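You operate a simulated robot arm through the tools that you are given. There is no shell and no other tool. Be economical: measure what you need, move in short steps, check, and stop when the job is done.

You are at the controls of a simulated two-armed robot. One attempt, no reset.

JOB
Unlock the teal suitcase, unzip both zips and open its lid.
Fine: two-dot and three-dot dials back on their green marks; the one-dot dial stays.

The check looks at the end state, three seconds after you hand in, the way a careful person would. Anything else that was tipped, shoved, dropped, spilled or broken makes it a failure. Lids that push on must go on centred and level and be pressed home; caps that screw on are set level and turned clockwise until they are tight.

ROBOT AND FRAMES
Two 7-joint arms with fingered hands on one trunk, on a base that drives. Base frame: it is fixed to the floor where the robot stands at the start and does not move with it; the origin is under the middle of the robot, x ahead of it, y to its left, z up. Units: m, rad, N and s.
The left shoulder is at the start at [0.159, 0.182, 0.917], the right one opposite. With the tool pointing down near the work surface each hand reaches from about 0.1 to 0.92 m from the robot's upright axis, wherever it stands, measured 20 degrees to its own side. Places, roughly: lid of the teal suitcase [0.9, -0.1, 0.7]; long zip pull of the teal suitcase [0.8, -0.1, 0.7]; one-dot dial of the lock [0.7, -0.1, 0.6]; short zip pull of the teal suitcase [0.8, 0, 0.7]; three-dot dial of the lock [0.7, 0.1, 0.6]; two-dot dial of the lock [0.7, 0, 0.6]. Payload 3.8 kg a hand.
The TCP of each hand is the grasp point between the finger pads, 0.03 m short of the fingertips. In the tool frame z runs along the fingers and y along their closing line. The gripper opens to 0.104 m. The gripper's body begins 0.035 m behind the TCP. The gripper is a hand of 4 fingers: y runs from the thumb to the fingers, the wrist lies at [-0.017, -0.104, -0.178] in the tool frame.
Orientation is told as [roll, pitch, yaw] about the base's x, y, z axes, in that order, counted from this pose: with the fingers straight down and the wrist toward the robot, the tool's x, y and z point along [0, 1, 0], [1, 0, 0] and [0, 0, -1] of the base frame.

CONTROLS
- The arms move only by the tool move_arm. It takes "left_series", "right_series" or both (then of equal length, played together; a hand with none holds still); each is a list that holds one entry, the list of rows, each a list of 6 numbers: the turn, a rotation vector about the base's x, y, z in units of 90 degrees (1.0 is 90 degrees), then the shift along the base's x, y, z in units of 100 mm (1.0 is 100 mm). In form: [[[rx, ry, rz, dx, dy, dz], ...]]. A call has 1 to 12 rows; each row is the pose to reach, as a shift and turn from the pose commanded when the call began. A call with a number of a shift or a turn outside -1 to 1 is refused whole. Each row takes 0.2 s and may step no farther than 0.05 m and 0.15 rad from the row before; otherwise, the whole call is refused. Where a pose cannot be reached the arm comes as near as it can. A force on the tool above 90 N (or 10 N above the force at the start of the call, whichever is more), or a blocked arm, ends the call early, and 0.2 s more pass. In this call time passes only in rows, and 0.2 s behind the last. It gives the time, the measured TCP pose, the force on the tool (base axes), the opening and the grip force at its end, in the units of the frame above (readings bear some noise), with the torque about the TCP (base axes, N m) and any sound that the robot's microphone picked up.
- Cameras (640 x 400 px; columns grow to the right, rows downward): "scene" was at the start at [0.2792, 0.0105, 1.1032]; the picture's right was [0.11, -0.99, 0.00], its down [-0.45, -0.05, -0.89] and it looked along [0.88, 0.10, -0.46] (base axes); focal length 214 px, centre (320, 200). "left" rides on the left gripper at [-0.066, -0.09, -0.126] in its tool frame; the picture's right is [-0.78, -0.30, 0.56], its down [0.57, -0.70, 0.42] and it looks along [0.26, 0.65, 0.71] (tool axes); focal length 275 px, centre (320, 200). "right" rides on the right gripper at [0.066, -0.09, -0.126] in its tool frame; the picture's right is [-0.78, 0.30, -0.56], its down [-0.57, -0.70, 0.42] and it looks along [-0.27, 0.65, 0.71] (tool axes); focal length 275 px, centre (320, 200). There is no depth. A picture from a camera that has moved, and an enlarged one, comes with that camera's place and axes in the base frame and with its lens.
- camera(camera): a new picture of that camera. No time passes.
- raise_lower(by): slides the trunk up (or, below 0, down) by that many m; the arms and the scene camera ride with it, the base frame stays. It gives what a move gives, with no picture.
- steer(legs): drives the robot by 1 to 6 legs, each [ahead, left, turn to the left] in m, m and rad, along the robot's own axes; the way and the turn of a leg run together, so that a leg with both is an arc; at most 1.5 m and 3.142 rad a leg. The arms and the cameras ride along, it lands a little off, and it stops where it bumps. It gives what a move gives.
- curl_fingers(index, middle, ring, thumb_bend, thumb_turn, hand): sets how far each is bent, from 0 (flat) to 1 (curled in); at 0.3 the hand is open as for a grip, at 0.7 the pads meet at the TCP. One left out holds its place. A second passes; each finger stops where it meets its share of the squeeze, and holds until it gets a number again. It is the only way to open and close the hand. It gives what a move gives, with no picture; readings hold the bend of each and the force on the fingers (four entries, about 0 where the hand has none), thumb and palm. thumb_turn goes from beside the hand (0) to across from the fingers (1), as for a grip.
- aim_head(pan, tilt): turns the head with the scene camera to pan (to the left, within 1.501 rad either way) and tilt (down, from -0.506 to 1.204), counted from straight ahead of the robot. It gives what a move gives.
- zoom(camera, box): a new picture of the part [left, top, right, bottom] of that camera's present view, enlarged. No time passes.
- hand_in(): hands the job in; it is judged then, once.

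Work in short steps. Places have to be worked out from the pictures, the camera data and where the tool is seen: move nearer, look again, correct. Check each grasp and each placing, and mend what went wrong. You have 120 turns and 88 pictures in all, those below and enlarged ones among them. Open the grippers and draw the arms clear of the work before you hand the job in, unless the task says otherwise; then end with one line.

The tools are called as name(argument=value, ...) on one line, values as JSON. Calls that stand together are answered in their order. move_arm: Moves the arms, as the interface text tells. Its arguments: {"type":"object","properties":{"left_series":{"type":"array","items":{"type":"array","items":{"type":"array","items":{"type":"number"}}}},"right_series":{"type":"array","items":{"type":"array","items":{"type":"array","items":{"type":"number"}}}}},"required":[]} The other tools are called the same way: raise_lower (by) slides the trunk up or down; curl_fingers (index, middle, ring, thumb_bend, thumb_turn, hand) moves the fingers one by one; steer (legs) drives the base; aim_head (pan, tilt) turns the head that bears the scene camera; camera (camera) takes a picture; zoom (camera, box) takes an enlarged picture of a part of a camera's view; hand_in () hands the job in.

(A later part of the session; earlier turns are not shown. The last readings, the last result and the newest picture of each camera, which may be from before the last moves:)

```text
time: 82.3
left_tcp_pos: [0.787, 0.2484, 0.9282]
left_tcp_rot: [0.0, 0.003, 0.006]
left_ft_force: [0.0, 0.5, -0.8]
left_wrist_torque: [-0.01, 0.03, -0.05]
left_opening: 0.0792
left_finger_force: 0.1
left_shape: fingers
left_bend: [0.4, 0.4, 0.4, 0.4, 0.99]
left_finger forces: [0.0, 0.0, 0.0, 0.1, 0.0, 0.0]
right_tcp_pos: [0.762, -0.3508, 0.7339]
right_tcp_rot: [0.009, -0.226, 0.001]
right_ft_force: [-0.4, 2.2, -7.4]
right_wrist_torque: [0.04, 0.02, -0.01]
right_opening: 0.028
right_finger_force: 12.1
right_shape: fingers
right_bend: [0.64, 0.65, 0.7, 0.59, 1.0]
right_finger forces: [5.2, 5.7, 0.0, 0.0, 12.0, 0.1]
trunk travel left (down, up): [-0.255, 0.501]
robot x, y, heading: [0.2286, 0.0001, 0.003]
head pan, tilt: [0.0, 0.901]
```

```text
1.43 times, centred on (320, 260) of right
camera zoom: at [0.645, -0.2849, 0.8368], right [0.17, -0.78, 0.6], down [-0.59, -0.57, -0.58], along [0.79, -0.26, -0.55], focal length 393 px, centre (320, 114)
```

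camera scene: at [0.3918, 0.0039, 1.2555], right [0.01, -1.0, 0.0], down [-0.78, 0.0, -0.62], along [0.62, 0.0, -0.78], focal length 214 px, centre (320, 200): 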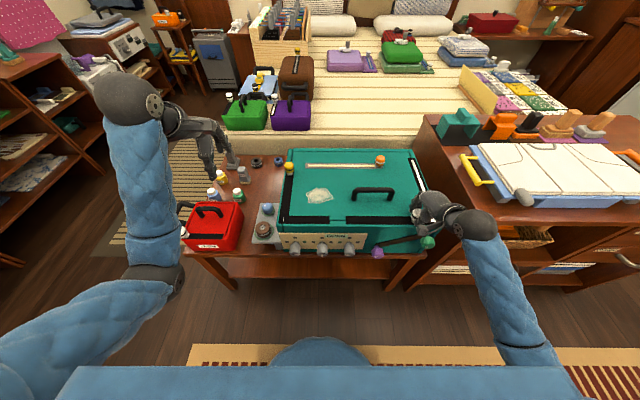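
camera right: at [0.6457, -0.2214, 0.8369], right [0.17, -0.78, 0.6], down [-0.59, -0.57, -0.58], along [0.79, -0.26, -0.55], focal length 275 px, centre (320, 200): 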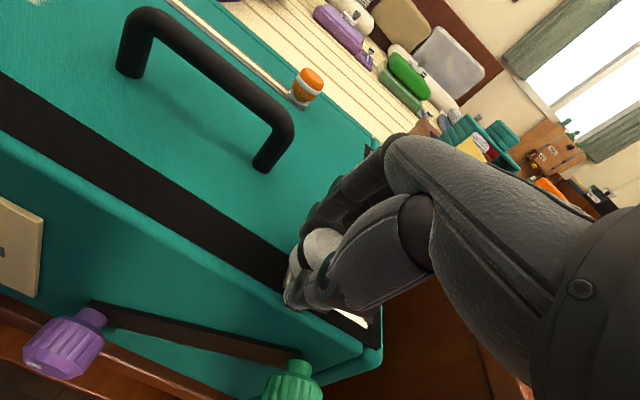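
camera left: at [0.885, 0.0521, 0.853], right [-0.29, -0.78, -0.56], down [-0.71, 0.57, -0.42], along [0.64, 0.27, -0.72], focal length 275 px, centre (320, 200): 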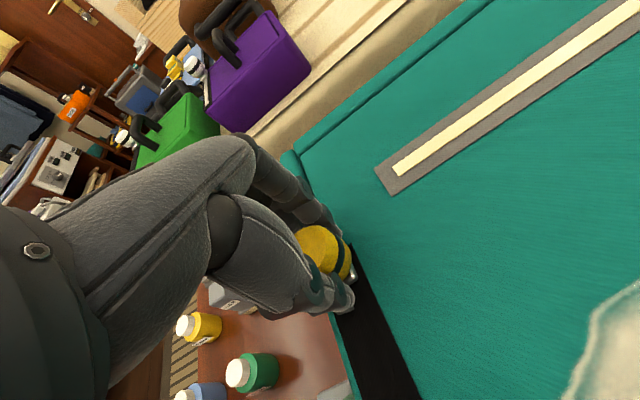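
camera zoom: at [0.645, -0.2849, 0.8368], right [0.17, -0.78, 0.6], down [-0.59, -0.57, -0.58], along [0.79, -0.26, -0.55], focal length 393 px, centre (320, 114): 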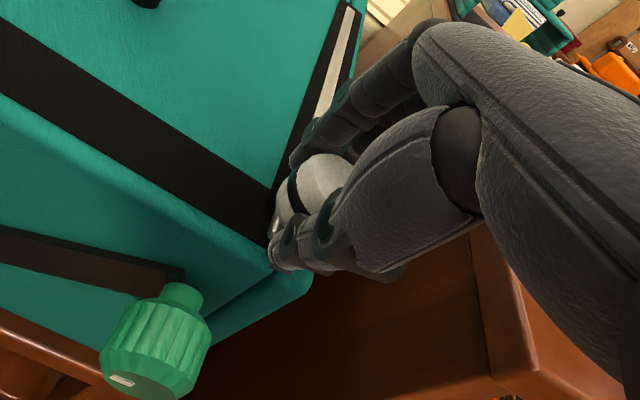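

Close to the corner. I creep right a few mm more and then turn to +x.

move_arm(right_series=[[[0, 0, 0, 0, -0.04, 0], [0, 0, 0, 0, -0.07, 0]]])

move_arm(right_series=[[[0, 0, 0, 0.1, 0, 0], [0, 0, 0, 0.2, 0, 0]]])

zoom(camera="right", box=[200, 120, 440, 400])

```text
time: 82.9
left_tcp_pos: [0.7855, 0.249, 0.9275]
left_tcp_rot: [-0.001, 0.003, 0.007]
left_ft_force: [0.4, -0.7, 0.3]
left_wrist_torque: [0.03, -0.01, 0.02]
left_opening: 0.0793
left_finger_force: 0.1
left_shape: fingers
left_bend: [0.4, 0.4, 0.4, 0.4, 0.99]
left_finger forces: [0.0, 0.0, 0.0, 0.0, 0.0, 0.1]
right_tcp_pos: [0.7618, -0.3546, 0.7336]
right_tcp_rot: [0.016, -0.225, 0.002]
right_ft_force: [-0.5, 17.4, -8.2]
right_wrist_torque: [0.33, 0.03, 0.16]
right_opening: 0.0283
right_finger_force: 12.3
right_shape: fingers
right_bend: [0.63, 0.65, 0.7, 0.6, 1.0]
right_finger forces: [7.9, 3.8, 0.0, 0.0, 12.6, 0.0]
trunk travel left (down, up): [-0.255, 0.501]
robot x, y, heading: [0.2201, 0.0042, 0.008]
head pan, tilt: [0.0, 0.901]
```

```text
time: 83.5
left_tcp_pos: [0.786, 0.2501, 0.9299]
left_tcp_rot: [-0.001, 0.001, 0.006]
left_ft_force: [0.5, -0.6, 0.1]
left_wrist_torque: [-0.02, 0.0, -0.01]
left_opening: 0.0793
left_finger_force: 0.0
left_shape: fingers
left_bend: [0.4, 0.4, 0.4, 0.4, 0.99]
left_finger forces: [0.0, 0.0, 0.1, 0.1, 0.1, 0.0]
right_tcp_pos: [0.7828, -0.3547, 0.7327]
right_tcp_rot: [0.013, -0.226, 0.001]
right_ft_force: [-1.7, 17.5, -6.5]
right_wrist_torque: [0.37, 0.1, 0.17]
right_opening: 0.0286
right_finger_force: 13.0
right_shape: fingers
right_bend: [0.63, 0.65, 0.7, 0.59, 0.99]
right_finger forces: [8.2, 3.9, 0.0, 0.0, 13.7, 0.0]
trunk travel left (down, up): [-0.255, 0.501]
robot x, y, heading: [0.2254, 0.0025, 0.009]
head pan, tilt: [0.0, 0.901]
```

```text
1.43 times, centred on (320, 260) of right
camera zoom: at [0.6649, -0.2898, 0.837], right [0.17, -0.78, 0.6], down [-0.59, -0.57, -0.58], along [0.79, -0.25, -0.55], focal length 393 px, centre (320, 114)
```

zoom: 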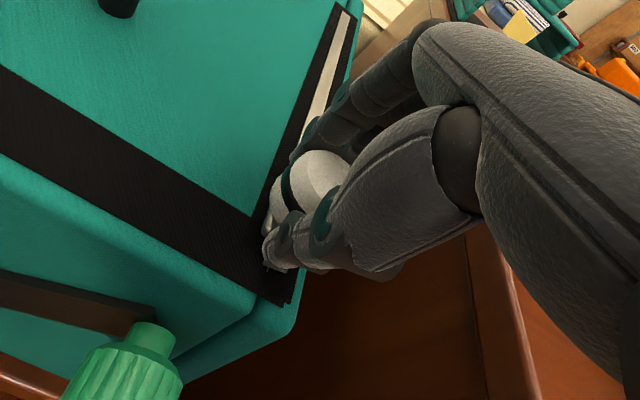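

Corner rounded. I relax 5 mm inward and slide back along the right side.

move_arm(right_series=[[[0, 0, 0, 0.1, 0.04, 0], [0, 0, 0, 0.3, 0.05, 0], [0, 0, 0, 0.5, 0.05, 0], [0, 0, 0, 0.7, 0.05, 0], [0, 0, 0, 0.85, 0.05, 0], [0, 0, 0, 1.0, 0.05, 0]]])

camera(camera="scene")

```text
time: 84.9
left_tcp_pos: [0.7861, 0.2477, 0.928]
left_tcp_rot: [0.0, 0.002, 0.004]
left_ft_force: [-0.2, 0.3, -0.3]
left_wrist_torque: [-0.02, 0.03, -0.02]
left_opening: 0.0791
left_finger_force: 0.1
left_shape: fingers
left_bend: [0.4, 0.4, 0.4, 0.4, 0.99]
left_finger forces: [0.0, 0.0, 0.0, 0.0, 0.1, 0.0]
right_tcp_pos: [0.8829, -0.3534, 0.7343]
right_tcp_rot: [0.009, -0.227, -0.001]
right_ft_force: [-0.2, 0.0, -6.8]
right_wrist_torque: [0.06, 0.03, -0.1]
right_opening: 0.0282
right_finger_force: 12.7
right_shape: fingers
right_bend: [0.64, 0.65, 0.7, 0.59, 1.0]
right_finger forces: [5.6, 6.5, 0.0, 0.1, 13.0, 0.0]
trunk travel left (down, up): [-0.255, 0.501]
robot x, y, heading: [0.227, 0.0, 0.006]
head pan, tilt: [0.0, 0.901]
```

```text
25 pictures are left
camera scene: at [0.392, 0.0039, 1.2555], right [0.01, -1.0, 0.0], down [-0.78, 0.0, -0.62], along [0.62, 0.0, -0.78], focal length 214 px, centre (320, 200)
```

scene: 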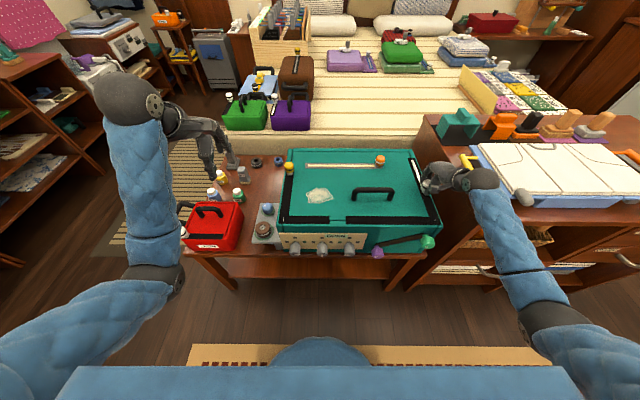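

Forces are small and the forearm stays clear of the tray by my estimate. I continue toward x≈1.03 in two steps.

move_arm(right_series=[[[0, 0, 0, 0.2, 0, 0], [0, 0, 0, 0.4, 0, 0], [0, 0, 0, 0.6, 0, 0], [0, 0, 0, 0.8, 0, 0]]])

zoom(camera="scene", box=[360, 110, 600, 260])

```text
time: 85.9
left_tcp_pos: [0.7859, 0.2484, 0.9291]
left_tcp_rot: [0.0, 0.003, 0.005]
left_ft_force: [-0.2, -0.3, -0.3]
left_wrist_torque: [-0.01, 0.02, -0.02]
left_opening: 0.0791
left_finger_force: 0.1
left_shape: fingers
left_bend: [0.4, 0.4, 0.4, 0.4, 0.99]
left_finger forces: [0.0, 0.0, 0.0, 0.1, 0.0, 0.0]
right_tcp_pos: [0.961, -0.3532, 0.7323]
right_tcp_rot: [0.011, -0.229, 0.001]
right_ft_force: [0.1, -0.1, -1.2]
right_wrist_torque: [0.02, 0.0, -0.07]
right_opening: 0.0283
right_finger_force: 12.7
right_shape: fingers
right_bend: [0.64, 0.65, 0.7, 0.59, 1.0]
right_finger forces: [5.7, 6.8, 0.0, 0.1, 12.1, 0.0]
trunk travel left (down, up): [-0.255, 0.501]
robot x, y, heading: [0.2273, 0.0036, 0.009]
head pan, tilt: [0.0, 0.901]
```

```text
2.67 times, centred on (480, 185) of scene
camera zoom: at [0.3915, 0.0043, 1.2556], right [0.01, -1.0, 0.0], down [-0.78, 0.0, -0.62], along [0.62, 0.0, -0.78], focal length 572 px, centre (-107, 240)
```

zoom: 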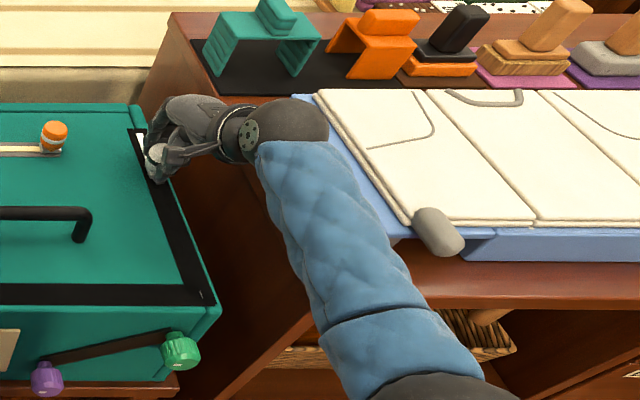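

No contact forces appear. I push the last few centimetres to the end of the track.

move_arm(right_series=[[[0, 0, 0, 0.2, 0, 0], [0, 0, 0, 0.4, 0, 0], [0, 0, 0, 0.55, 0, 0], [0, 0, 0, 0.65, 0, 0]]])

camera(camera="right")

```text
time: 86.9
left_tcp_pos: [0.7856, 0.2475, 0.9299]
left_tcp_rot: [-0.002, -0.002, 0.005]
left_ft_force: [-0.2, 0.8, -0.2]
left_wrist_torque: [0.0, 0.01, -0.06]
left_opening: 0.079
left_finger_force: 0.0
left_shape: fingers
left_bend: [0.4, 0.4, 0.4, 0.4, 0.99]
left_finger forces: [0.1, 0.0, 0.0, 0.0, 0.0, 0.0]
right_tcp_pos: [1.0223, -0.353, 0.7319]
right_tcp_rot: [0.009, -0.231, -0.002]
right_ft_force: [-1.5, -6.3, 3.2]
right_wrist_torque: [-0.11, -0.01, -0.15]
right_opening: 0.0279
right_finger_force: 12.2
right_shape: fingers
right_bend: [0.64, 0.65, 0.7, 0.59, 1.0]
right_finger forces: [4.4, 7.8, 0.1, 0.0, 12.1, 0.0]
right hand out of reach, approached as far as the arm can: row 4
trunk travel left (down, up): [-0.255, 0.501]
robot x, y, heading: [0.227, 0.0051, 0.007]
head pan, tilt: [0.0, 0.901]
```

```text
23 pictures are left
camera right: at [0.9035, -0.2853, 0.8355], right [0.16, -0.78, 0.6], down [-0.59, -0.57, -0.58], along [0.79, -0.26, -0.55], focal length 275 px, centre (320, 200)
```

right: 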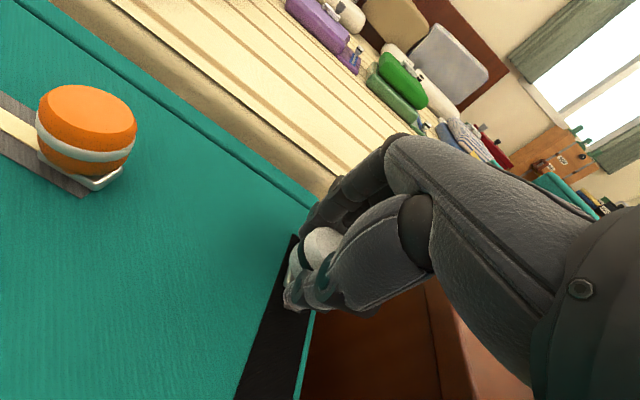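

I'm at the arm's limit with no end-stop force yet, and the strip seems to end just beyond. I nudge the base 12 mm forward to finish the travel.

steer(legs=[[0.012, 0, 0]])

```text
time: 87.6
left_tcp_pos: [0.7976, 0.2479, 0.9289]
left_tcp_rot: [0.002, 0.0, 0.006]
left_ft_force: [-0.1, -0.2, -0.3]
left_wrist_torque: [0.01, -0.01, -0.03]
left_opening: 0.0793
left_finger_force: 0.0
left_shape: fingers
left_bend: [0.4, 0.4, 0.4, 0.4, 0.99]
left_finger forces: [0.0, 0.0, 0.0, 0.1, 0.1, 0.0]
right_tcp_pos: [1.033, -0.3514, 0.7328]
right_tcp_rot: [0.009, -0.229, -0.003]
right_ft_force: [0.3, -11.8, 3.8]
right_wrist_torque: [-0.25, -0.01, -0.22]
right_opening: 0.0278
right_finger_force: 12.7
right_shape: fingers
right_bend: [0.64, 0.64, 0.7, 0.6, 1.0]
right_finger forces: [4.9, 9.6, 0.1, 0.1, 11.3, 0.1]
trunk travel left (down, up): [-0.255, 0.501]
robot x, y, heading: [0.2394, 0.004, 0.004]
head pan, tilt: [0.0, 0.901]
```

Still moving freely. I relieve the sideways force by 3 mm and nudge another 10 mm.

move_arm(right_series=[[[0, 0, 0, 0, -0.03, 0]]])

steer(legs=[[0.01, 0, 0]])

camera(camera="right")

```text
time: 88.0
left_tcp_pos: [0.7978, 0.2491, 0.9301]
left_tcp_rot: [-0.001, 0.002, 0.007]
left_ft_force: [0.5, -1.6, 0.1]
left_wrist_torque: [0.0, 0.0, -0.03]
left_opening: 0.0792
left_finger_force: 0.1
left_shape: fingers
left_bend: [0.4, 0.4, 0.4, 0.4, 0.99]
left_finger forces: [0.0, 0.0, 0.0, 0.0, 0.1, 0.1]
right_tcp_pos: [1.0327, -0.3521, 0.7325]
right_tcp_rot: [0.01, -0.228, 0.001]
right_ft_force: [0.5, 1.9, 2.0]
right_wrist_torque: [0.02, 0.01, -0.08]
right_opening: 0.0278
right_finger_force: 12.7
right_shape: fingers
right_bend: [0.63, 0.64, 0.7, 0.6, 1.0]
right_finger forces: [6.5, 6.9, 0.0, 0.1, 12.0, 0.0]
trunk travel left (down, up): [-0.255, 0.501]
robot x, y, heading: [0.2379, 0.0026, 0.003]
head pan, tilt: [0.0, 0.901]
```

```text
time: 88.8
left_tcp_pos: [0.8074, 0.2488, 0.9296]
left_tcp_rot: [0.0, 0.0, 0.005]
left_ft_force: [0.3, 0.6, -0.8]
left_wrist_torque: [0.01, -0.02, -0.04]
left_opening: 0.0791
left_finger_force: 0.1
left_shape: fingers
left_bend: [0.4, 0.4, 0.4, 0.4, 0.99]
left_finger forces: [0.0, 0.1, 0.0, 0.0, 0.0, 0.1]
right_tcp_pos: [1.0416, -0.3535, 0.7327]
right_tcp_rot: [0.01, -0.227, -0.002]
right_ft_force: [-3.6, 2.7, 0.9]
right_wrist_torque: [0.06, 0.09, -0.08]
right_opening: 0.0277
right_finger_force: 12.5
right_shape: fingers
right_bend: [0.64, 0.65, 0.7, 0.6, 1.0]
right_finger forces: [5.6, 6.0, 0.0, 0.0, 13.4, 0.1]
trunk travel left (down, up): [-0.255, 0.501]
robot x, y, heading: [0.249, 0.003, 0.002]
head pan, tilt: [0.0, 0.901]
```

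```text
22 pictures are left
camera right: at [0.925, -0.2871, 0.8353], right [0.16, -0.78, 0.6], down [-0.59, -0.57, -0.58], along [0.79, -0.26, -0.55], focal length 275 px, centre (320, 200)
```

right: 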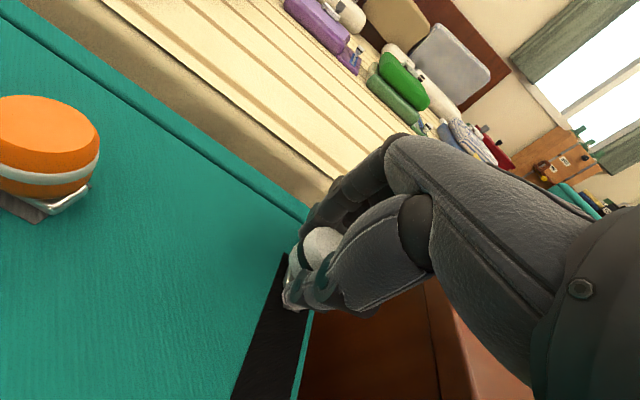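

The end stop is beginning to push back (−3.6 N), and the strip end is right at the knob. One more small nudge to confirm.

steer(legs=[[0.008, 0, 0]])

```text
time: 89.5
left_tcp_pos: [0.8137, 0.2497, 0.9291]
left_tcp_rot: [0.0, -0.003, 0.006]
left_ft_force: [0.2, 0.1, 0.0]
left_wrist_torque: [-0.01, -0.03, 0.01]
left_opening: 0.0791
left_finger_force: 0.1
left_shape: fingers
left_bend: [0.4, 0.4, 0.4, 0.4, 0.99]
left_finger forces: [0.1, 0.0, 0.0, 0.0, 0.0, 0.0]
right_tcp_pos: [1.0482, -0.3542, 0.7333]
right_tcp_rot: [0.009, -0.226, 0.0]
right_ft_force: [-18.5, 3.1, 4.1]
right_wrist_torque: [0.11, 0.59, -0.14]
right_opening: 0.0282
right_finger_force: 11.1
right_shape: fingers
right_bend: [0.68, 0.68, 0.7, 0.57, 1.0]
right_finger forces: [1.6, 2.0, 0.0, 0.0, 18.6, 0.1]
trunk travel left (down, up): [-0.255, 0.501]
robot x, y, heading: [0.2571, 0.0004, 0.006]
head pan, tilt: [0.0, 0.901]
```

End stop reached (18 N), so both zips are undone. I release the right hand and lift it clear.

curl_fingers(hand="right", index=0.4, middle=0.4, ring=0.4, thumb_bend=0.4)

move_arm(right_series=[[[0, 0, 0, 0, 0, 0.3], [0, 0, 0, 0, 0, 0.7], [0, 0, 0, 0, 0.1, 1.0], [0, 0.07, 0, -0.2, 0.4, 1.0], [0, 0.14, 0, -0.5, 0.7, 1.0], [0, 0.14, 0, -0.8, 1.0, 1.0], [0, 0.14, 0, -1.0, 1.0, 1.0]]])

move_arm(right_series=[[[0, 0, 0, -0.4, 0.3, 0], [0, 0, 0, -0.8, 0.6, 0], [0, 0, 0, -1.0, 0.8, 0]]])

aim_head(pan=-0.15, tilt=0.75)

camera(camera="scene")

camera(camera="right")

```text
time: 90.5
left_tcp_pos: [0.8152, 0.2493, 0.9295]
left_tcp_rot: [0.0, 0.001, 0.005]
left_ft_force: [-0.5, -0.7, -0.7]
left_wrist_torque: [0.0, -0.02, 0.02]
left_opening: 0.0792
left_finger_force: 0.1
left_shape: fingers
left_bend: [0.4, 0.4, 0.4, 0.4, 0.99]
left_finger forces: [0.1, 0.0, 0.0, 0.0, 0.0, 0.0]
right_tcp_pos: [1.0501, -0.3535, 0.7324]
right_tcp_rot: [0.009, -0.225, 0.0]
right_ft_force: [1.0, 0.7, 4.0]
right_wrist_torque: [-0.01, 0.15, 0.01]
right_opening: 0.0775
right_finger_force: 2.5
right_shape: fingers
right_bend: [0.4, 0.4, 0.4, 0.41, 0.99]
right_finger forces: [0.0, 0.1, 0.0, 0.0, 5.1, 0.0]
trunk travel left (down, up): [-0.255, 0.501]
robot x, y, heading: [0.2539, 0.0025, 0.006]
head pan, tilt: [0.0, 0.901]
```

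```text
time: 92.1
left_tcp_pos: [0.8156, 0.2486, 0.9291]
left_tcp_rot: [0.0, 0.001, 0.004]
left_ft_force: [-0.8, -1.2, 1.1]
left_wrist_torque: [0.0, 0.02, -0.01]
left_opening: 0.0791
left_finger_force: 0.1
left_shape: fingers
left_bend: [0.4, 0.4, 0.4, 0.4, 0.99]
left_finger forces: [0.0, 0.0, 0.1, 0.0, 0.0, 0.0]
right_tcp_pos: [0.9501, -0.2523, 0.8308]
right_tcp_rot: [0.007, 0.0, 0.0]
right_ft_force: [-0.1, 0.1, -0.6]
right_wrist_torque: [-0.03, -0.02, -0.01]
right_opening: 0.0794
right_finger_force: 0.0
right_shape: fingers
right_bend: [0.4, 0.4, 0.4, 0.4, 0.99]
right_finger forces: [0.0, 0.0, 0.0, 0.1, 0.0, 0.0]
trunk travel left (down, up): [-0.255, 0.501]
robot x, y, heading: [0.253, 0.0063, 0.007]
head pan, tilt: [0.0, 0.901]
```

```text
time: 92.9
left_tcp_pos: [0.8163, 0.2495, 0.9285]
left_tcp_rot: [0.001, 0.001, 0.006]
left_ft_force: [0.3, -0.3, -0.3]
left_wrist_torque: [0.01, -0.02, 0.02]
left_opening: 0.0792
left_finger_force: 0.1
left_shape: fingers
left_bend: [0.4, 0.4, 0.4, 0.4, 0.99]
left_finger forces: [0.0, 0.0, 0.0, 0.0, 0.0, 0.0]
right_tcp_pos: [0.8489, -0.1725, 0.8335]
right_tcp_rot: [0.008, -0.005, -0.001]
right_ft_force: [0.4, -1.0, 0.2]
right_wrist_torque: [-0.02, -0.03, -0.01]
right_opening: 0.0795
right_finger_force: 0.1
right_shape: fingers
right_bend: [0.4, 0.4, 0.4, 0.4, 0.99]
right_finger forces: [0.0, 0.0, 0.0, 0.0, 0.0, 0.0]
trunk travel left (down, up): [-0.255, 0.501]
robot x, y, heading: [0.2548, 0.0056, 0.004]
head pan, tilt: [0.0, 0.901]
```

```text
time: 93.6
left_tcp_pos: [0.8149, 0.2497, 0.9292]
left_tcp_rot: [0.001, 0.001, 0.005]
left_ft_force: [0.6, -0.6, 0.8]
left_wrist_torque: [0.01, -0.02, -0.02]
left_opening: 0.0792
left_finger_force: 0.0
left_shape: fingers
left_bend: [0.4, 0.4, 0.4, 0.4, 0.99]
left_finger forces: [0.0, 0.1, 0.0, 0.0, 0.0, 0.0]
right_tcp_pos: [0.8498, -0.1735, 0.8326]
right_tcp_rot: [0.008, -0.003, 0.0]
right_ft_force: [-0.2, -1.2, -0.5]
right_wrist_torque: [0.0, -0.01, 0.0]
right_opening: 0.0794
right_finger_force: 0.0
right_shape: fingers
right_bend: [0.4, 0.4, 0.4, 0.4, 0.99]
right_finger forces: [0.0, 0.0, 0.1, 0.1, 0.0, 0.0]
trunk travel left (down, up): [-0.255, 0.501]
robot x, y, heading: [0.2545, 0.0032, 0.007]
head pan, tilt: [-0.15, 0.75]
```

```text
21 pictures are left
camera scene: at [0.4277, -0.0079, 1.2675], right [-0.14, -0.99, 0.0], down [-0.68, 0.1, -0.73], along [0.72, -0.11, -0.68], focal length 214 px, centre (320, 200)
```

scene: 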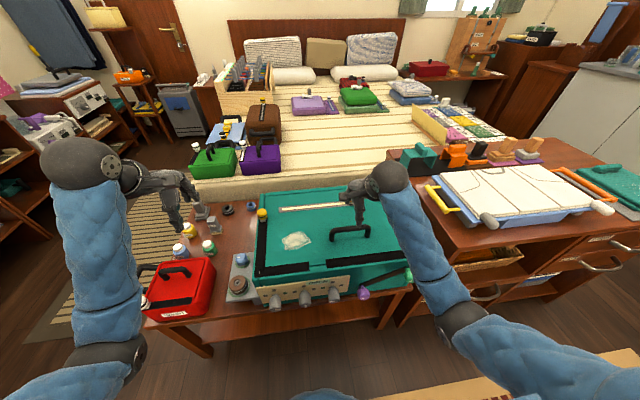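

```text
20 pictures are left
camera right: at [0.7577, -0.1064, 0.9585], right [0.29, -0.78, 0.55], down [-0.7, -0.57, -0.43], along [0.65, -0.26, -0.71], focal length 275 px, centre (320, 200)
```

right: 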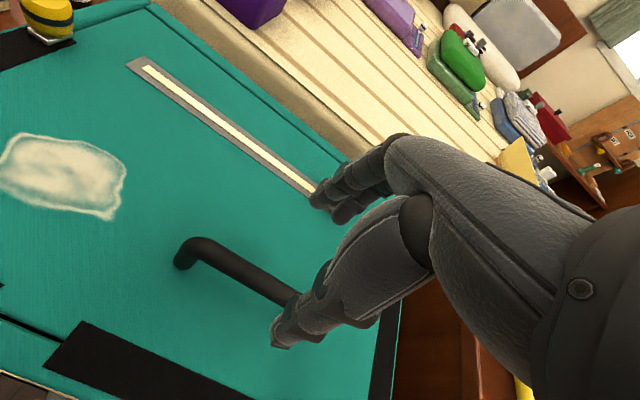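

The dresser tray looks as before and both zip tracks are black. The handle bar is at x≈0.842, z≈0.737, so I descend on it and close the right hand.

move_arm(right_series=[[[0, 0, 0, -0.06, 0, -0.3], [0, 0, 0, -0.06, 0, -0.6], [0, 0, 0, -0.06, 0, -0.8], [0, 0, 0, -0.06, 0, -0.93]]])

curl_fingers(hand="right", index=0.75, middle=0.75, ring=0.75, thumb_bend=0.75)

camera(camera="right")

```text
time: 94.6
left_tcp_pos: [0.8157, 0.2492, 0.9297]
left_tcp_rot: [0.002, 0.001, 0.006]
left_ft_force: [0.1, -0.5, 0.5]
left_wrist_torque: [-0.01, -0.01, 0.05]
left_opening: 0.0795
left_finger_force: 0.0
left_shape: fingers
left_bend: [0.4, 0.4, 0.4, 0.4, 0.99]
left_finger forces: [0.0, 0.0, 0.1, 0.1, 0.0, 0.0]
right_tcp_pos: [0.8436, -0.1728, 0.738]
right_tcp_rot: [0.009, -0.005, -0.001]
right_ft_force: [-1.2, -0.4, -0.1]
right_wrist_torque: [0.02, -0.02, -0.01]
right_opening: 0.079
right_finger_force: 0.1
right_shape: fingers
right_bend: [0.4, 0.4, 0.4, 0.4, 0.99]
right_finger forces: [0.1, 0.0, 0.0, 0.1, 0.0, 0.1]
trunk travel left (down, up): [-0.255, 0.501]
robot x, y, heading: [0.2582, 0.0011, 0.007]
head pan, tilt: [-0.15, 0.75]
```

```text
time: 95.6
left_tcp_pos: [0.8162, 0.2492, 0.9289]
left_tcp_rot: [0.0, 0.002, 0.004]
left_ft_force: [-0.3, -0.5, 0.1]
left_wrist_torque: [0.01, -0.06, 0.01]
left_opening: 0.0795
left_finger_force: 0.0
left_shape: fingers
left_bend: [0.4, 0.4, 0.4, 0.4, 0.99]
left_finger forces: [0.1, 0.0, 0.0, 0.0, 0.0, 0.1]
right_tcp_pos: [0.844, -0.173, 0.7358]
right_tcp_rot: [0.01, -0.001, -0.002]
right_ft_force: [7.0, -1.1, -8.5]
right_wrist_torque: [0.21, 0.03, 0.11]
right_opening: 0.0001
right_finger_force: 6.5
right_shape: fingers
right_bend: [0.74, 0.74, 0.74, 0.73, 1.0]
right_finger forces: [2.2, 2.8, 7.9, 0.0, 0.6, 0.0]
trunk travel left (down, up): [-0.255, 0.501]
robot x, y, heading: [0.2579, 0.0065, 0.003]
head pan, tilt: [-0.15, 0.75]
```

```text
19 pictures are left
camera right: at [0.7523, -0.1067, 0.8631], right [0.29, -0.78, 0.55], down [-0.7, -0.57, -0.43], along [0.65, -0.26, -0.71], focal length 275 px, centre (320, 200)
```

right: 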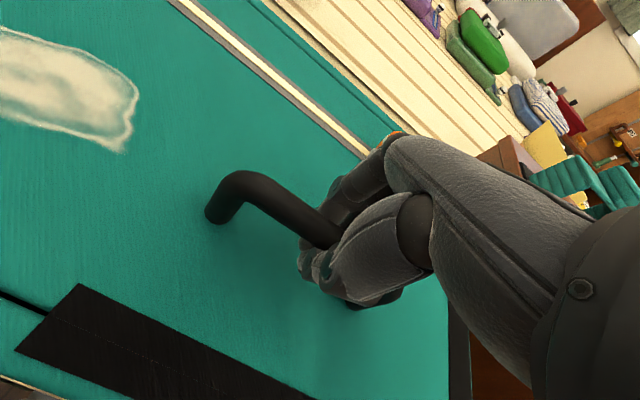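

The fingers are hooked around the bar. I lift along the hinge arc (hinge assumed near x≈1.075, z≈0.69), first by about 15°.

move_arm(right_series=[[[0, 0, 0, 0.05, 0, 0.19], [0, 0, 0, 0.12, 0, 0.39], [0, 0, 0, 0.2, 0, 0.58]]])

camera(camera="scene")

```text
time: 96.4
left_tcp_pos: [0.8174, 0.2494, 0.9293]
left_tcp_rot: [0.0, 0.004, 0.004]
left_ft_force: [-0.6, -1.5, -0.4]
left_wrist_torque: [-0.02, -0.01, 0.0]
left_opening: 0.0791
left_finger_force: 0.0
left_shape: fingers
left_bend: [0.4, 0.4, 0.4, 0.4, 0.99]
left_finger forces: [0.0, 0.1, 0.1, 0.0, 0.1, 0.0]
right_tcp_pos: [0.8645, -0.173, 0.7951]
right_tcp_rot: [0.008, -0.003, -0.003]
right_ft_force: [2.2, -0.1, -7.3]
right_wrist_torque: [0.15, 0.05, 0.05]
right_opening: 0.0
right_finger_force: 4.7
right_shape: fingers
right_bend: [0.74, 0.74, 0.74, 0.73, 1.0]
right_finger forces: [0.7, 0.0, 7.1, 0.1, 0.6, 0.0]
trunk travel left (down, up): [-0.255, 0.501]
robot x, y, heading: [0.2548, 0.0055, 0.004]
head pan, tilt: [-0.15, 0.75]
```

```text
18 pictures are left
camera scene: at [0.4285, -0.0082, 1.2674], right [-0.14, -0.99, 0.0], down [-0.68, 0.1, -0.73], along [0.72, -0.11, -0.68], focal length 214 px, centre (320, 200)
```

scene: 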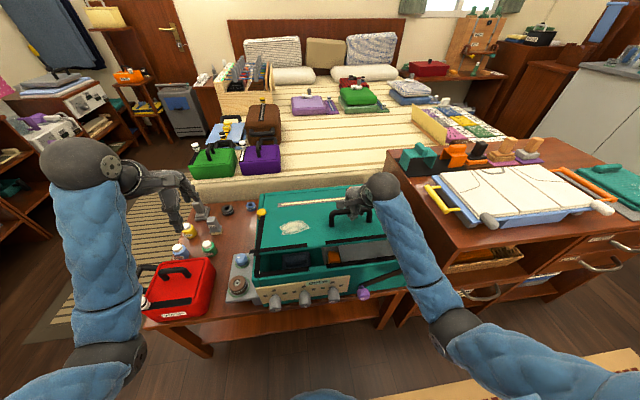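

The lid is coming up freely. I continue along the arc to about 50°, tipping the hand a little with it.

move_arm(right_series=[[[0, 0.02, 0, 0.15, 0, 0.27], [0, 0.05, 0, 0.34, 0, 0.51], [0, 0.08, 0, 0.48, 0, 0.66], [0, 0.11, 0, 0.64, 0, 0.79], [0, 0.14, 0, 0.81, 0, 0.91], [0, 0.16, 0, 0.98, 0, 1.0]]])

camera(camera="scene")

```text
time: 97.8
left_tcp_pos: [0.8156, 0.2496, 0.9298]
left_tcp_rot: [-0.001, 0.001, 0.005]
left_ft_force: [-0.8, -0.1, 1.0]
left_wrist_torque: [0.0, 0.02, -0.05]
left_opening: 0.0793
left_finger_force: 0.1
left_shape: fingers
left_bend: [0.4, 0.4, 0.4, 0.4, 0.99]
left_finger forces: [0.1, 0.0, 0.1, 0.0, 0.0, 0.0]
right_tcp_pos: [0.961, -0.174, 0.8972]
right_tcp_rot: [0.009, 0.246, -0.001]
right_ft_force: [-6.2, 0.0, -1.0]
right_wrist_torque: [0.09, 0.01, -0.04]
right_opening: 0.0
right_finger_force: 3.6
right_shape: fingers
right_bend: [0.74, 0.74, 0.75, 0.73, 1.0]
right_finger forces: [0.1, 0.0, 2.5, 0.1, 4.4, 0.1]
trunk travel left (down, up): [-0.255, 0.501]
robot x, y, heading: [0.2551, -0.0, 0.004]
head pan, tilt: [-0.15, 0.75]
```

```text
17 pictures are left
camera scene: at [0.4271, -0.0078, 1.2677], right [-0.14, -0.99, 0.0], down [-0.67, 0.1, -0.73], along [0.72, -0.11, -0.68], focal length 214 px, centre (320, 200)
```

scene: 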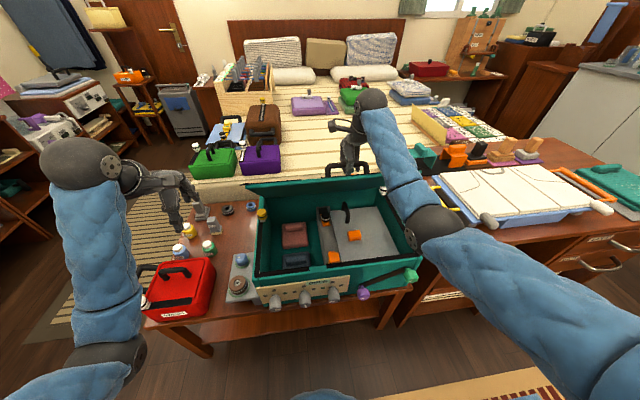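

zoom(camera="scene", box=[230, 90, 460, 234])

```text
2.78 times, centred on (345, 162) of scene
camera zoom: at [0.4271, -0.0078, 1.2677], right [-0.14, -0.99, 0.0], down [-0.67, 0.1, -0.73], along [0.72, -0.11, -0.68], focal length 596 px, centre (251, 306)
```

zoom: 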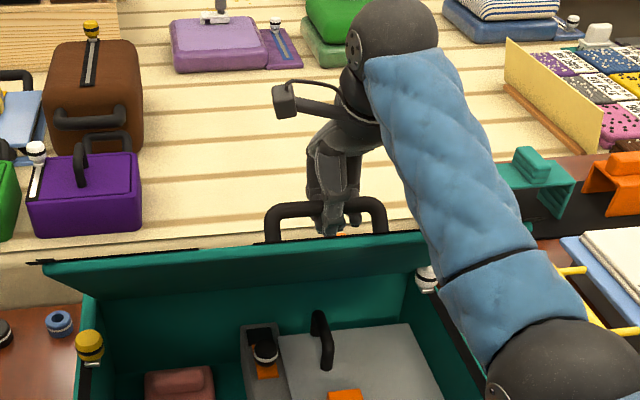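

The hand still holds the handle with the lid at about 50–55°. I take it on to about 65°.

move_arm(right_series=[[[0, 0.04, 0, 0.2, 0, 0.1], [0, 0.08, 0, 0.39, 0, 0.17], [0, 0.12, 0, 0.59, 0, 0.22]]])

zoom(camera="scene", box=[230, 90, 460, 234])

camera(camera="left")

```text
time: 98.6
left_tcp_pos: [0.8163, 0.2493, 0.9282]
left_tcp_rot: [0.0, 0.003, 0.006]
left_ft_force: [-0.1, 0.1, -0.8]
left_wrist_torque: [0.01, 0.01, 0.04]
left_opening: 0.079
left_finger_force: 0.1
left_shape: fingers
left_bend: [0.4, 0.4, 0.4, 0.4, 0.99]
left_finger forces: [0.0, 0.0, 0.0, 0.0, 0.0, 0.0]
right_tcp_pos: [0.9774, -0.1766, 0.912]
right_tcp_rot: [0.009, 0.437, -0.002]
right_ft_force: [6.8, 2.4, -9.1]
right_wrist_torque: [0.17, 0.07, 0.03]
right_opening: 0.0
right_finger_force: 5.2
right_shape: fingers
right_bend: [0.74, 0.75, 0.74, 0.72, 1.0]
right_finger forces: [5.4, 0.2, 5.7, 0.1, 0.0, 0.1]
right hand out of reach, approached as far as the arm can: row 2, 3
trunk travel left (down, up): [-0.255, 0.501]
robot x, y, heading: [0.2574, -0.0004, 0.003]
head pan, tilt: [-0.15, 0.75]
```

```text
2.78 times, centred on (345, 162) of scene
camera zoom: at [0.4298, -0.008, 1.267], right [-0.14, -0.99, 0.0], down [-0.68, 0.1, -0.73], along [0.72, -0.11, -0.68], focal length 596 px, centre (251, 306)
```

zoom: 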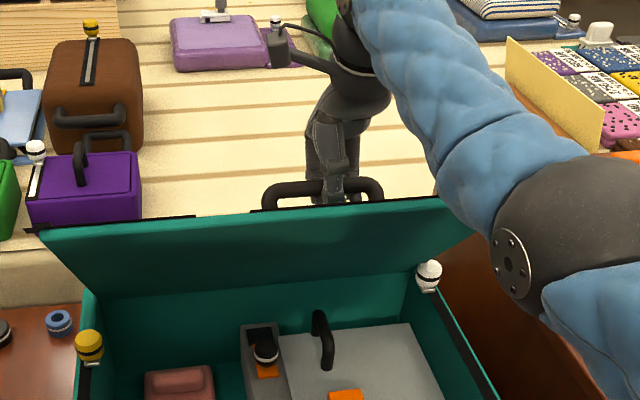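

```text
14 pictures are left
camera left: at [0.7273, 0.1822, 1.0545], right [-0.29, -0.78, -0.56], down [-0.71, 0.57, -0.42], along [0.64, 0.27, -0.72], focal length 275 px, centre (320, 200)
```

left: 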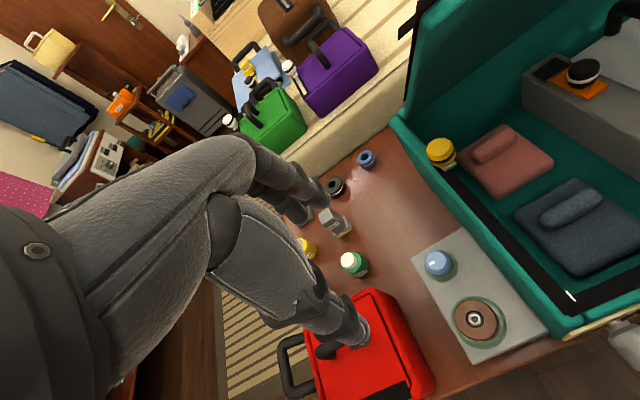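

The right arm is at its limit with the lid at about 60°. I bring the left hand in front of the raised lid, then under its edge to take over pushing.

move_arm(left_series=[[[0, 0, 0, -0.2, -0.3, 0.1], [0, 0, 0, -0.4, -0.7, 0.1], [0, 0, 0, -0.5, -1.0, 0.0]]])

move_arm(left_series=[[[0, 0, 0, 0, -0.4, 0], [0, 0, 0, 0, -0.8, 0], [0, 0, 0, 0, -1.0, -0.3], [0, 0, 0, 0, -1.0, -0.75]]])

move_arm(left_series=[[[0, 0, 0, 0.3, -0.1, 0], [0, 0, 0, 0.6, -0.1, 0], [0, 0, 0, 0.9, -0.1, 0]]])

zoom(camera="scene", box=[210, 80, 450, 230])

```text
time: 99.4
left_tcp_pos: [0.7654, 0.1501, 0.928]
left_tcp_rot: [0.002, 0.005, 0.009]
left_ft_force: [0.8, 0.0, -0.1]
left_wrist_torque: [0.0, -0.01, 0.0]
left_opening: 0.0792
left_finger_force: 0.0
left_shape: fingers
left_bend: [0.4, 0.4, 0.4, 0.4, 0.99]
left_finger forces: [0.0, 0.0, 0.0, 0.1, 0.1, 0.0]
right_tcp_pos: [0.9761, -0.1779, 0.9129]
right_tcp_rot: [0.009, 0.439, -0.001]
right_ft_force: [7.0, 3.0, -10.7]
right_wrist_torque: [0.17, 0.08, 0.08]
right_opening: 0.0
right_finger_force: 6.6
right_shape: fingers
right_bend: [0.74, 0.75, 0.74, 0.72, 1.0]
right_finger forces: [6.1, 0.4, 6.3, 0.1, 0.0, 0.0]
trunk travel left (down, up): [-0.255, 0.501]
robot x, y, heading: [0.2571, 0.0048, 0.008]
head pan, tilt: [-0.15, 0.75]
```

```text
time: 100.4
left_tcp_pos: [0.7678, 0.0489, 0.8524]
left_tcp_rot: [0.001, 0.003, 0.005]
left_ft_force: [-0.7, 0.0, 0.1]
left_wrist_torque: [0.0, 0.03, -0.03]
left_opening: 0.0791
left_finger_force: 0.0
left_shape: fingers
left_bend: [0.4, 0.4, 0.4, 0.4, 0.99]
left_finger forces: [0.1, 0.0, 0.0, 0.1, 0.1, 0.0]
right_tcp_pos: [0.9775, -0.176, 0.9131]
right_tcp_rot: [0.008, 0.438, -0.001]
right_ft_force: [6.3, 4.2, -11.3]
right_wrist_torque: [0.18, 0.06, 0.1]
right_opening: 0.0003
right_finger_force: 6.6
right_shape: fingers
right_bend: [0.74, 0.75, 0.74, 0.72, 1.0]
right_finger forces: [6.4, 0.3, 6.4, 0.1, 0.1, 0.0]
trunk travel left (down, up): [-0.255, 0.501]
robot x, y, heading: [0.2565, 0.0068, 0.008]
head pan, tilt: [-0.15, 0.75]
```

```text
time: 101.2
left_tcp_pos: [0.8567, 0.0378, 0.8525]
left_tcp_rot: [-0.002, 0.004, 0.003]
left_ft_force: [0.3, 0.4, -0.4]
left_wrist_torque: [0.0, 0.03, -0.02]
left_opening: 0.0791
left_finger_force: 0.0
left_shape: fingers
left_bend: [0.4, 0.4, 0.4, 0.4, 0.99]
left_finger forces: [0.0, 0.0, 0.0, 0.0, 0.0, 0.1]
right_tcp_pos: [0.9772, -0.1764, 0.9115]
right_tcp_rot: [0.009, 0.44, 0.0]
right_ft_force: [6.5, 2.9, -12.4]
right_wrist_torque: [0.18, 0.05, 0.06]
right_opening: 0.0
right_finger_force: 7.2
right_shape: fingers
right_bend: [0.74, 0.75, 0.74, 0.72, 1.0]
right_finger forces: [6.4, 0.5, 7.0, 0.0, 0.0, 0.0]
trunk travel left (down, up): [-0.255, 0.501]
robot x, y, heading: [0.2579, -0.002, 0.007]
head pan, tilt: [-0.15, 0.75]
```

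```text
2.67 times, centred on (330, 155) of scene
camera zoom: at [0.4297, -0.0079, 1.2672], right [-0.14, -0.99, 0.0], down [-0.68, 0.1, -0.73], along [0.72, -0.11, -0.68], focal length 572 px, centre (293, 320)
```

zoom: 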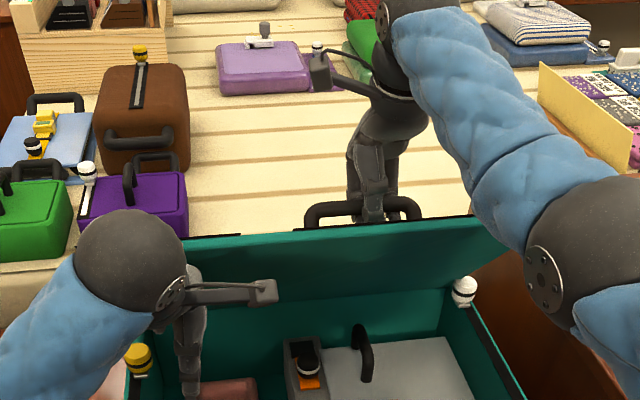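

The left hand is inside the opening, in front of the lid. I advance until it touches the underside.

move_arm(left_series=[[[0, 0, 0, 0.2, 0, 0], [0, 0, 0, 0.4, 0, 0]]])

move_arm(left_series=[[[0, 0, 0, 0.2, 0, 0]]])

```text
time: 101.8
left_tcp_pos: [0.8942, 0.0377, 0.8503]
left_tcp_rot: [0.0, 0.012, 0.001]
left_ft_force: [-34.1, 0.0, -11.0]
left_wrist_torque: [-0.07, -1.68, 0.35]
left_opening: 0.079
left_finger_force: 17.4
left_shape: fingers
left_bend: [0.4, 0.39, 0.4, 0.4, 0.99]
left_finger forces: [0.1, 34.2, 0.1, 0.0, 0.1, 0.1]
right_tcp_pos: [0.9808, -0.1778, 0.9137]
right_tcp_rot: [0.01, 0.423, -0.002]
right_ft_force: [36.9, -0.6, -5.4]
right_wrist_torque: [0.18, 0.27, 0.31]
right_opening: 0.0001
right_finger_force: 18.2
right_shape: fingers
right_bend: [0.75, 0.75, 0.74, 0.75, 1.0]
right_finger forces: [14.4, 1.8, 12.7, 0.0, 7.4, 0.0]
trunk travel left (down, up): [-0.255, 0.501]
robot x, y, heading: [0.2547, 0.0043, 0.003]
head pan, tilt: [-0.15, 0.75]
```

```text
time: 102.2
left_tcp_pos: [0.9103, 0.0375, 0.8486]
left_tcp_rot: [0.006, 0.024, 0.001]
left_ft_force: [-68.5, -0.9, -16.1]
left_wrist_torque: [-0.16, -3.61, 0.72]
left_opening: 0.0792
left_finger_force: 33.6
left_shape: fingers
left_bend: [0.4, 0.39, 0.4, 0.4, 0.99]
left_finger forces: [0.0, 67.2, 0.0, 0.1, 0.0, 0.0]
right_tcp_pos: [0.9829, -0.1783, 0.9195]
right_tcp_rot: [0.011, 0.401, -0.001]
right_ft_force: [68.4, -4.3, 7.8]
right_wrist_torque: [0.24, -0.01, 0.39]
right_opening: 0.0067
right_finger_force: 33.1
right_shape: fingers
right_bend: [0.75, 0.75, 0.75, 0.77, 1.0]
right_finger forces: [23.3, 22.7, 14.9, 0.0, 5.5, 0.0]
trunk travel left (down, up): [-0.255, 0.501]
robot x, y, heading: [0.2597, 0.0038, 0.008]
head pan, tilt: [-0.15, 0.75]
```

The left hand bears on the lid and fights the right hand's hold. I ease the left back 15 mm so it only supports the lid, then open the right hand.

move_arm(left_series=[[[0, 0, 0, -0.1, 0, 0], [0, 0, 0, -0.17, 0, 0]]])

curl_fingers(hand="right", index=0.35, middle=0.35, ring=0.35, thumb_bend=0.35)

zoom(camera="scene", box=[210, 80, 450, 230])

```text
time: 102.8
left_tcp_pos: [0.9005, 0.0399, 0.8486]
left_tcp_rot: [0.003, 0.015, 0.007]
left_ft_force: [-19.1, -3.9, -25.6]
left_wrist_torque: [-0.1, -0.16, 0.09]
left_opening: 0.0791
left_finger_force: 13.8
left_shape: fingers
left_bend: [0.4, 0.41, 0.4, 0.4, 0.99]
left_finger forces: [0.1, 29.0, 0.0, 0.1, 0.0, 0.0]
right_tcp_pos: [0.98, -0.1767, 0.9125]
right_tcp_rot: [0.008, 0.428, 0.001]
right_ft_force: [32.5, -3.5, 9.3]
right_wrist_torque: [0.16, -0.07, 0.09]
right_opening: 0.0
right_finger_force: 17.9
right_shape: fingers
right_bend: [0.75, 0.75, 0.75, 0.77, 1.0]
right_finger forces: [13.2, 1.5, 9.7, 0.1, 11.3, 0.0]
trunk travel left (down, up): [-0.255, 0.501]
robot x, y, heading: [0.2563, 0.0068, 0.005]
head pan, tilt: [-0.15, 0.75]
```

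```text
time: 103.8
left_tcp_pos: [0.8993, 0.0409, 0.8515]
left_tcp_rot: [-0.001, 0.01, 0.007]
left_ft_force: [-15.7, 2.4, -22.1]
left_wrist_torque: [-0.43, -0.18, 0.29]
left_opening: 0.0791
left_finger_force: 12.3
left_shape: fingers
left_bend: [0.4, 0.41, 0.4, 0.4, 0.99]
left_finger forces: [0.0, 25.2, 0.1, 0.1, 0.0, 0.0]
right_tcp_pos: [0.9792, -0.1768, 0.9121]
right_tcp_rot: [0.01, 0.432, -0.003]
right_ft_force: [23.6, -7.5, 8.4]
right_wrist_torque: [-0.14, -0.53, -0.15]
right_opening: 0.0334
right_finger_force: 11.8
right_shape: fingers
right_bend: [0.35, 0.35, 0.35, 0.78, 1.0]
right_finger forces: [0.0, 0.0, 0.0, 0.1, 24.3, 0.1]
trunk travel left (down, up): [-0.255, 0.501]
robot x, y, heading: [0.2565, 0.0002, 0.007]
head pan, tilt: [-0.15, 0.75]
```

```text
2.67 times, centred on (330, 155) of scene
camera zoom: at [0.4298, -0.0082, 1.2672], right [-0.14, -0.99, 0.0], down [-0.68, 0.1, -0.73], along [0.72, -0.11, -0.68], focal length 572 px, centre (293, 320)
```

zoom: 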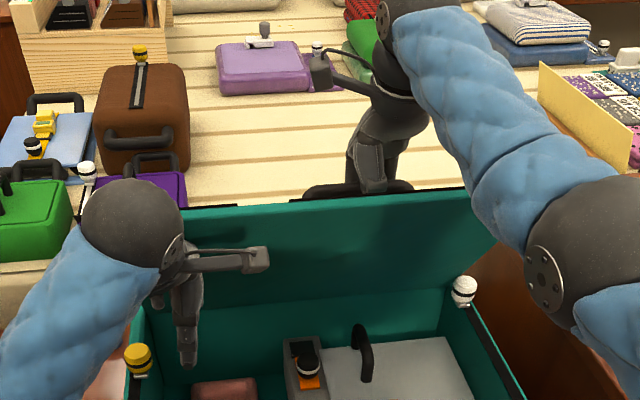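

The right thumb is pinched between the lid and the bar. I ease the left hand back slightly and open the thumb again.

move_arm(left_series=[[[0, 0, 0, -0.1, 0, 0], [0, 0, 0, -0.2, 0, 0]]])

curl_fingers(hand="right", thumb_bend=0.3, index=0.3, middle=0.3, ring=0.3)

```text
time: 104.4
left_tcp_pos: [0.8795, 0.0384, 0.8538]
left_tcp_rot: [-0.001, 0.003, 0.006]
left_ft_force: [-8.3, -0.3, -14.1]
left_wrist_torque: [-0.11, -0.08, 0.11]
left_opening: 0.0791
left_finger_force: 7.6
left_shape: fingers
left_bend: [0.4, 0.41, 0.4, 0.4, 0.99]
left_finger forces: [0.0, 15.3, 0.1, 0.0, 0.0, 0.0]
right_tcp_pos: [0.9775, -0.1747, 0.9126]
right_tcp_rot: [0.013, 0.433, 0.002]
right_ft_force: [19.3, -0.2, 6.2]
right_wrist_torque: [0.01, -0.33, -0.17]
right_opening: 0.0469
right_finger_force: 10.3
right_shape: fingers
right_bend: [0.35, 0.35, 0.35, 0.76, 0.99]
right_finger forces: [0.0, 0.0, 0.0, 0.0, 20.2, 0.1]
trunk travel left (down, up): [-0.255, 0.501]
robot x, y, heading: [0.2575, -0.0002, 0.009]
head pan, tilt: [-0.15, 0.75]
```

```text
time: 105.4
left_tcp_pos: [0.8787, 0.0397, 0.8543]
left_tcp_rot: [-0.001, 0.001, 0.006]
left_ft_force: [-18.6, 4.2, -6.3]
left_wrist_torque: [-0.38, -0.98, 0.39]
left_opening: 0.0793
left_finger_force: 9.4
left_shape: fingers
left_bend: [0.4, 0.4, 0.4, 0.4, 0.99]
left_finger forces: [0.0, 18.7, 0.0, 0.0, 0.0, 0.1]
right_tcp_pos: [0.976, -0.1776, 0.9146]
right_tcp_rot: [0.008, 0.432, -0.002]
right_ft_force: [22.5, -1.7, 10.1]
right_wrist_torque: [0.03, -0.3, -0.17]
right_opening: 0.0526
right_finger_force: 12.6
right_shape: fingers
right_bend: [0.3, 0.3, 0.3, 0.69, 0.99]
right_finger forces: [0.0, 0.1, 0.0, 0.0, 23.8, 0.1]
trunk travel left (down, up): [-0.255, 0.501]
robot x, y, heading: [0.2568, 0.0062, 0.005]
head pan, tilt: [-0.15, 0.75]
```

Opening the thumb just presses on the lid, so I draw the right hand straight up off the handle.

move_arm(right_series=[[[0, 0, 0, 0.05, 0, 0.15], [0, 0, 0, 0.1, 0, 0.35], [0, 0, 0, 0.1, 0, 0.6]]])

zoom(camera="scene", box=[210, 80, 450, 230])

```text
time: 106.2
left_tcp_pos: [0.879, 0.0379, 0.8571]
left_tcp_rot: [-0.001, -0.004, 0.004]
left_ft_force: [-2.4, 0.6, -1.7]
left_wrist_torque: [-0.06, -0.11, 0.09]
left_opening: 0.0792
left_finger_force: 0.8
left_shape: fingers
left_bend: [0.4, 0.4, 0.4, 0.4, 0.99]
left_finger forces: [0.1, 2.7, 0.0, 0.1, 0.1, 0.0]
right_tcp_pos: [0.9746, -0.1761, 0.9722]
right_tcp_rot: [0.008, 0.442, 0.0]
right_ft_force: [0.0, -0.1, -0.3]
right_wrist_torque: [-0.01, 0.01, 0.01]
right_opening: 0.1045
right_finger_force: 0.1
right_shape: fingers
right_bend: [0.3, 0.3, 0.3, 0.3, 0.97]
right_finger forces: [0.1, 0.0, 0.0, 0.0, 0.1, 0.0]
right hand out of reach, approached as far as the arm can: row 2, 3
trunk travel left (down, up): [-0.255, 0.501]
robot x, y, heading: [0.2553, 0.0002, 0.002]
head pan, tilt: [-0.15, 0.75]
```

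```text
2.67 times, centred on (330, 155) of scene
camera zoom: at [0.4275, -0.008, 1.2676], right [-0.14, -0.99, 0.0], down [-0.67, 0.1, -0.73], along [0.72, -0.11, -0.68], focal length 572 px, centre (293, 320)
```

zoom: 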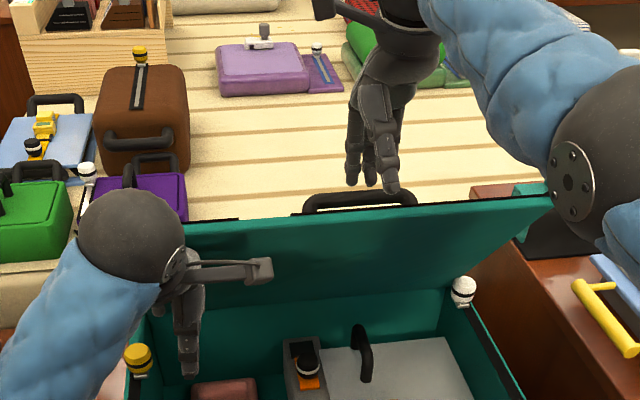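

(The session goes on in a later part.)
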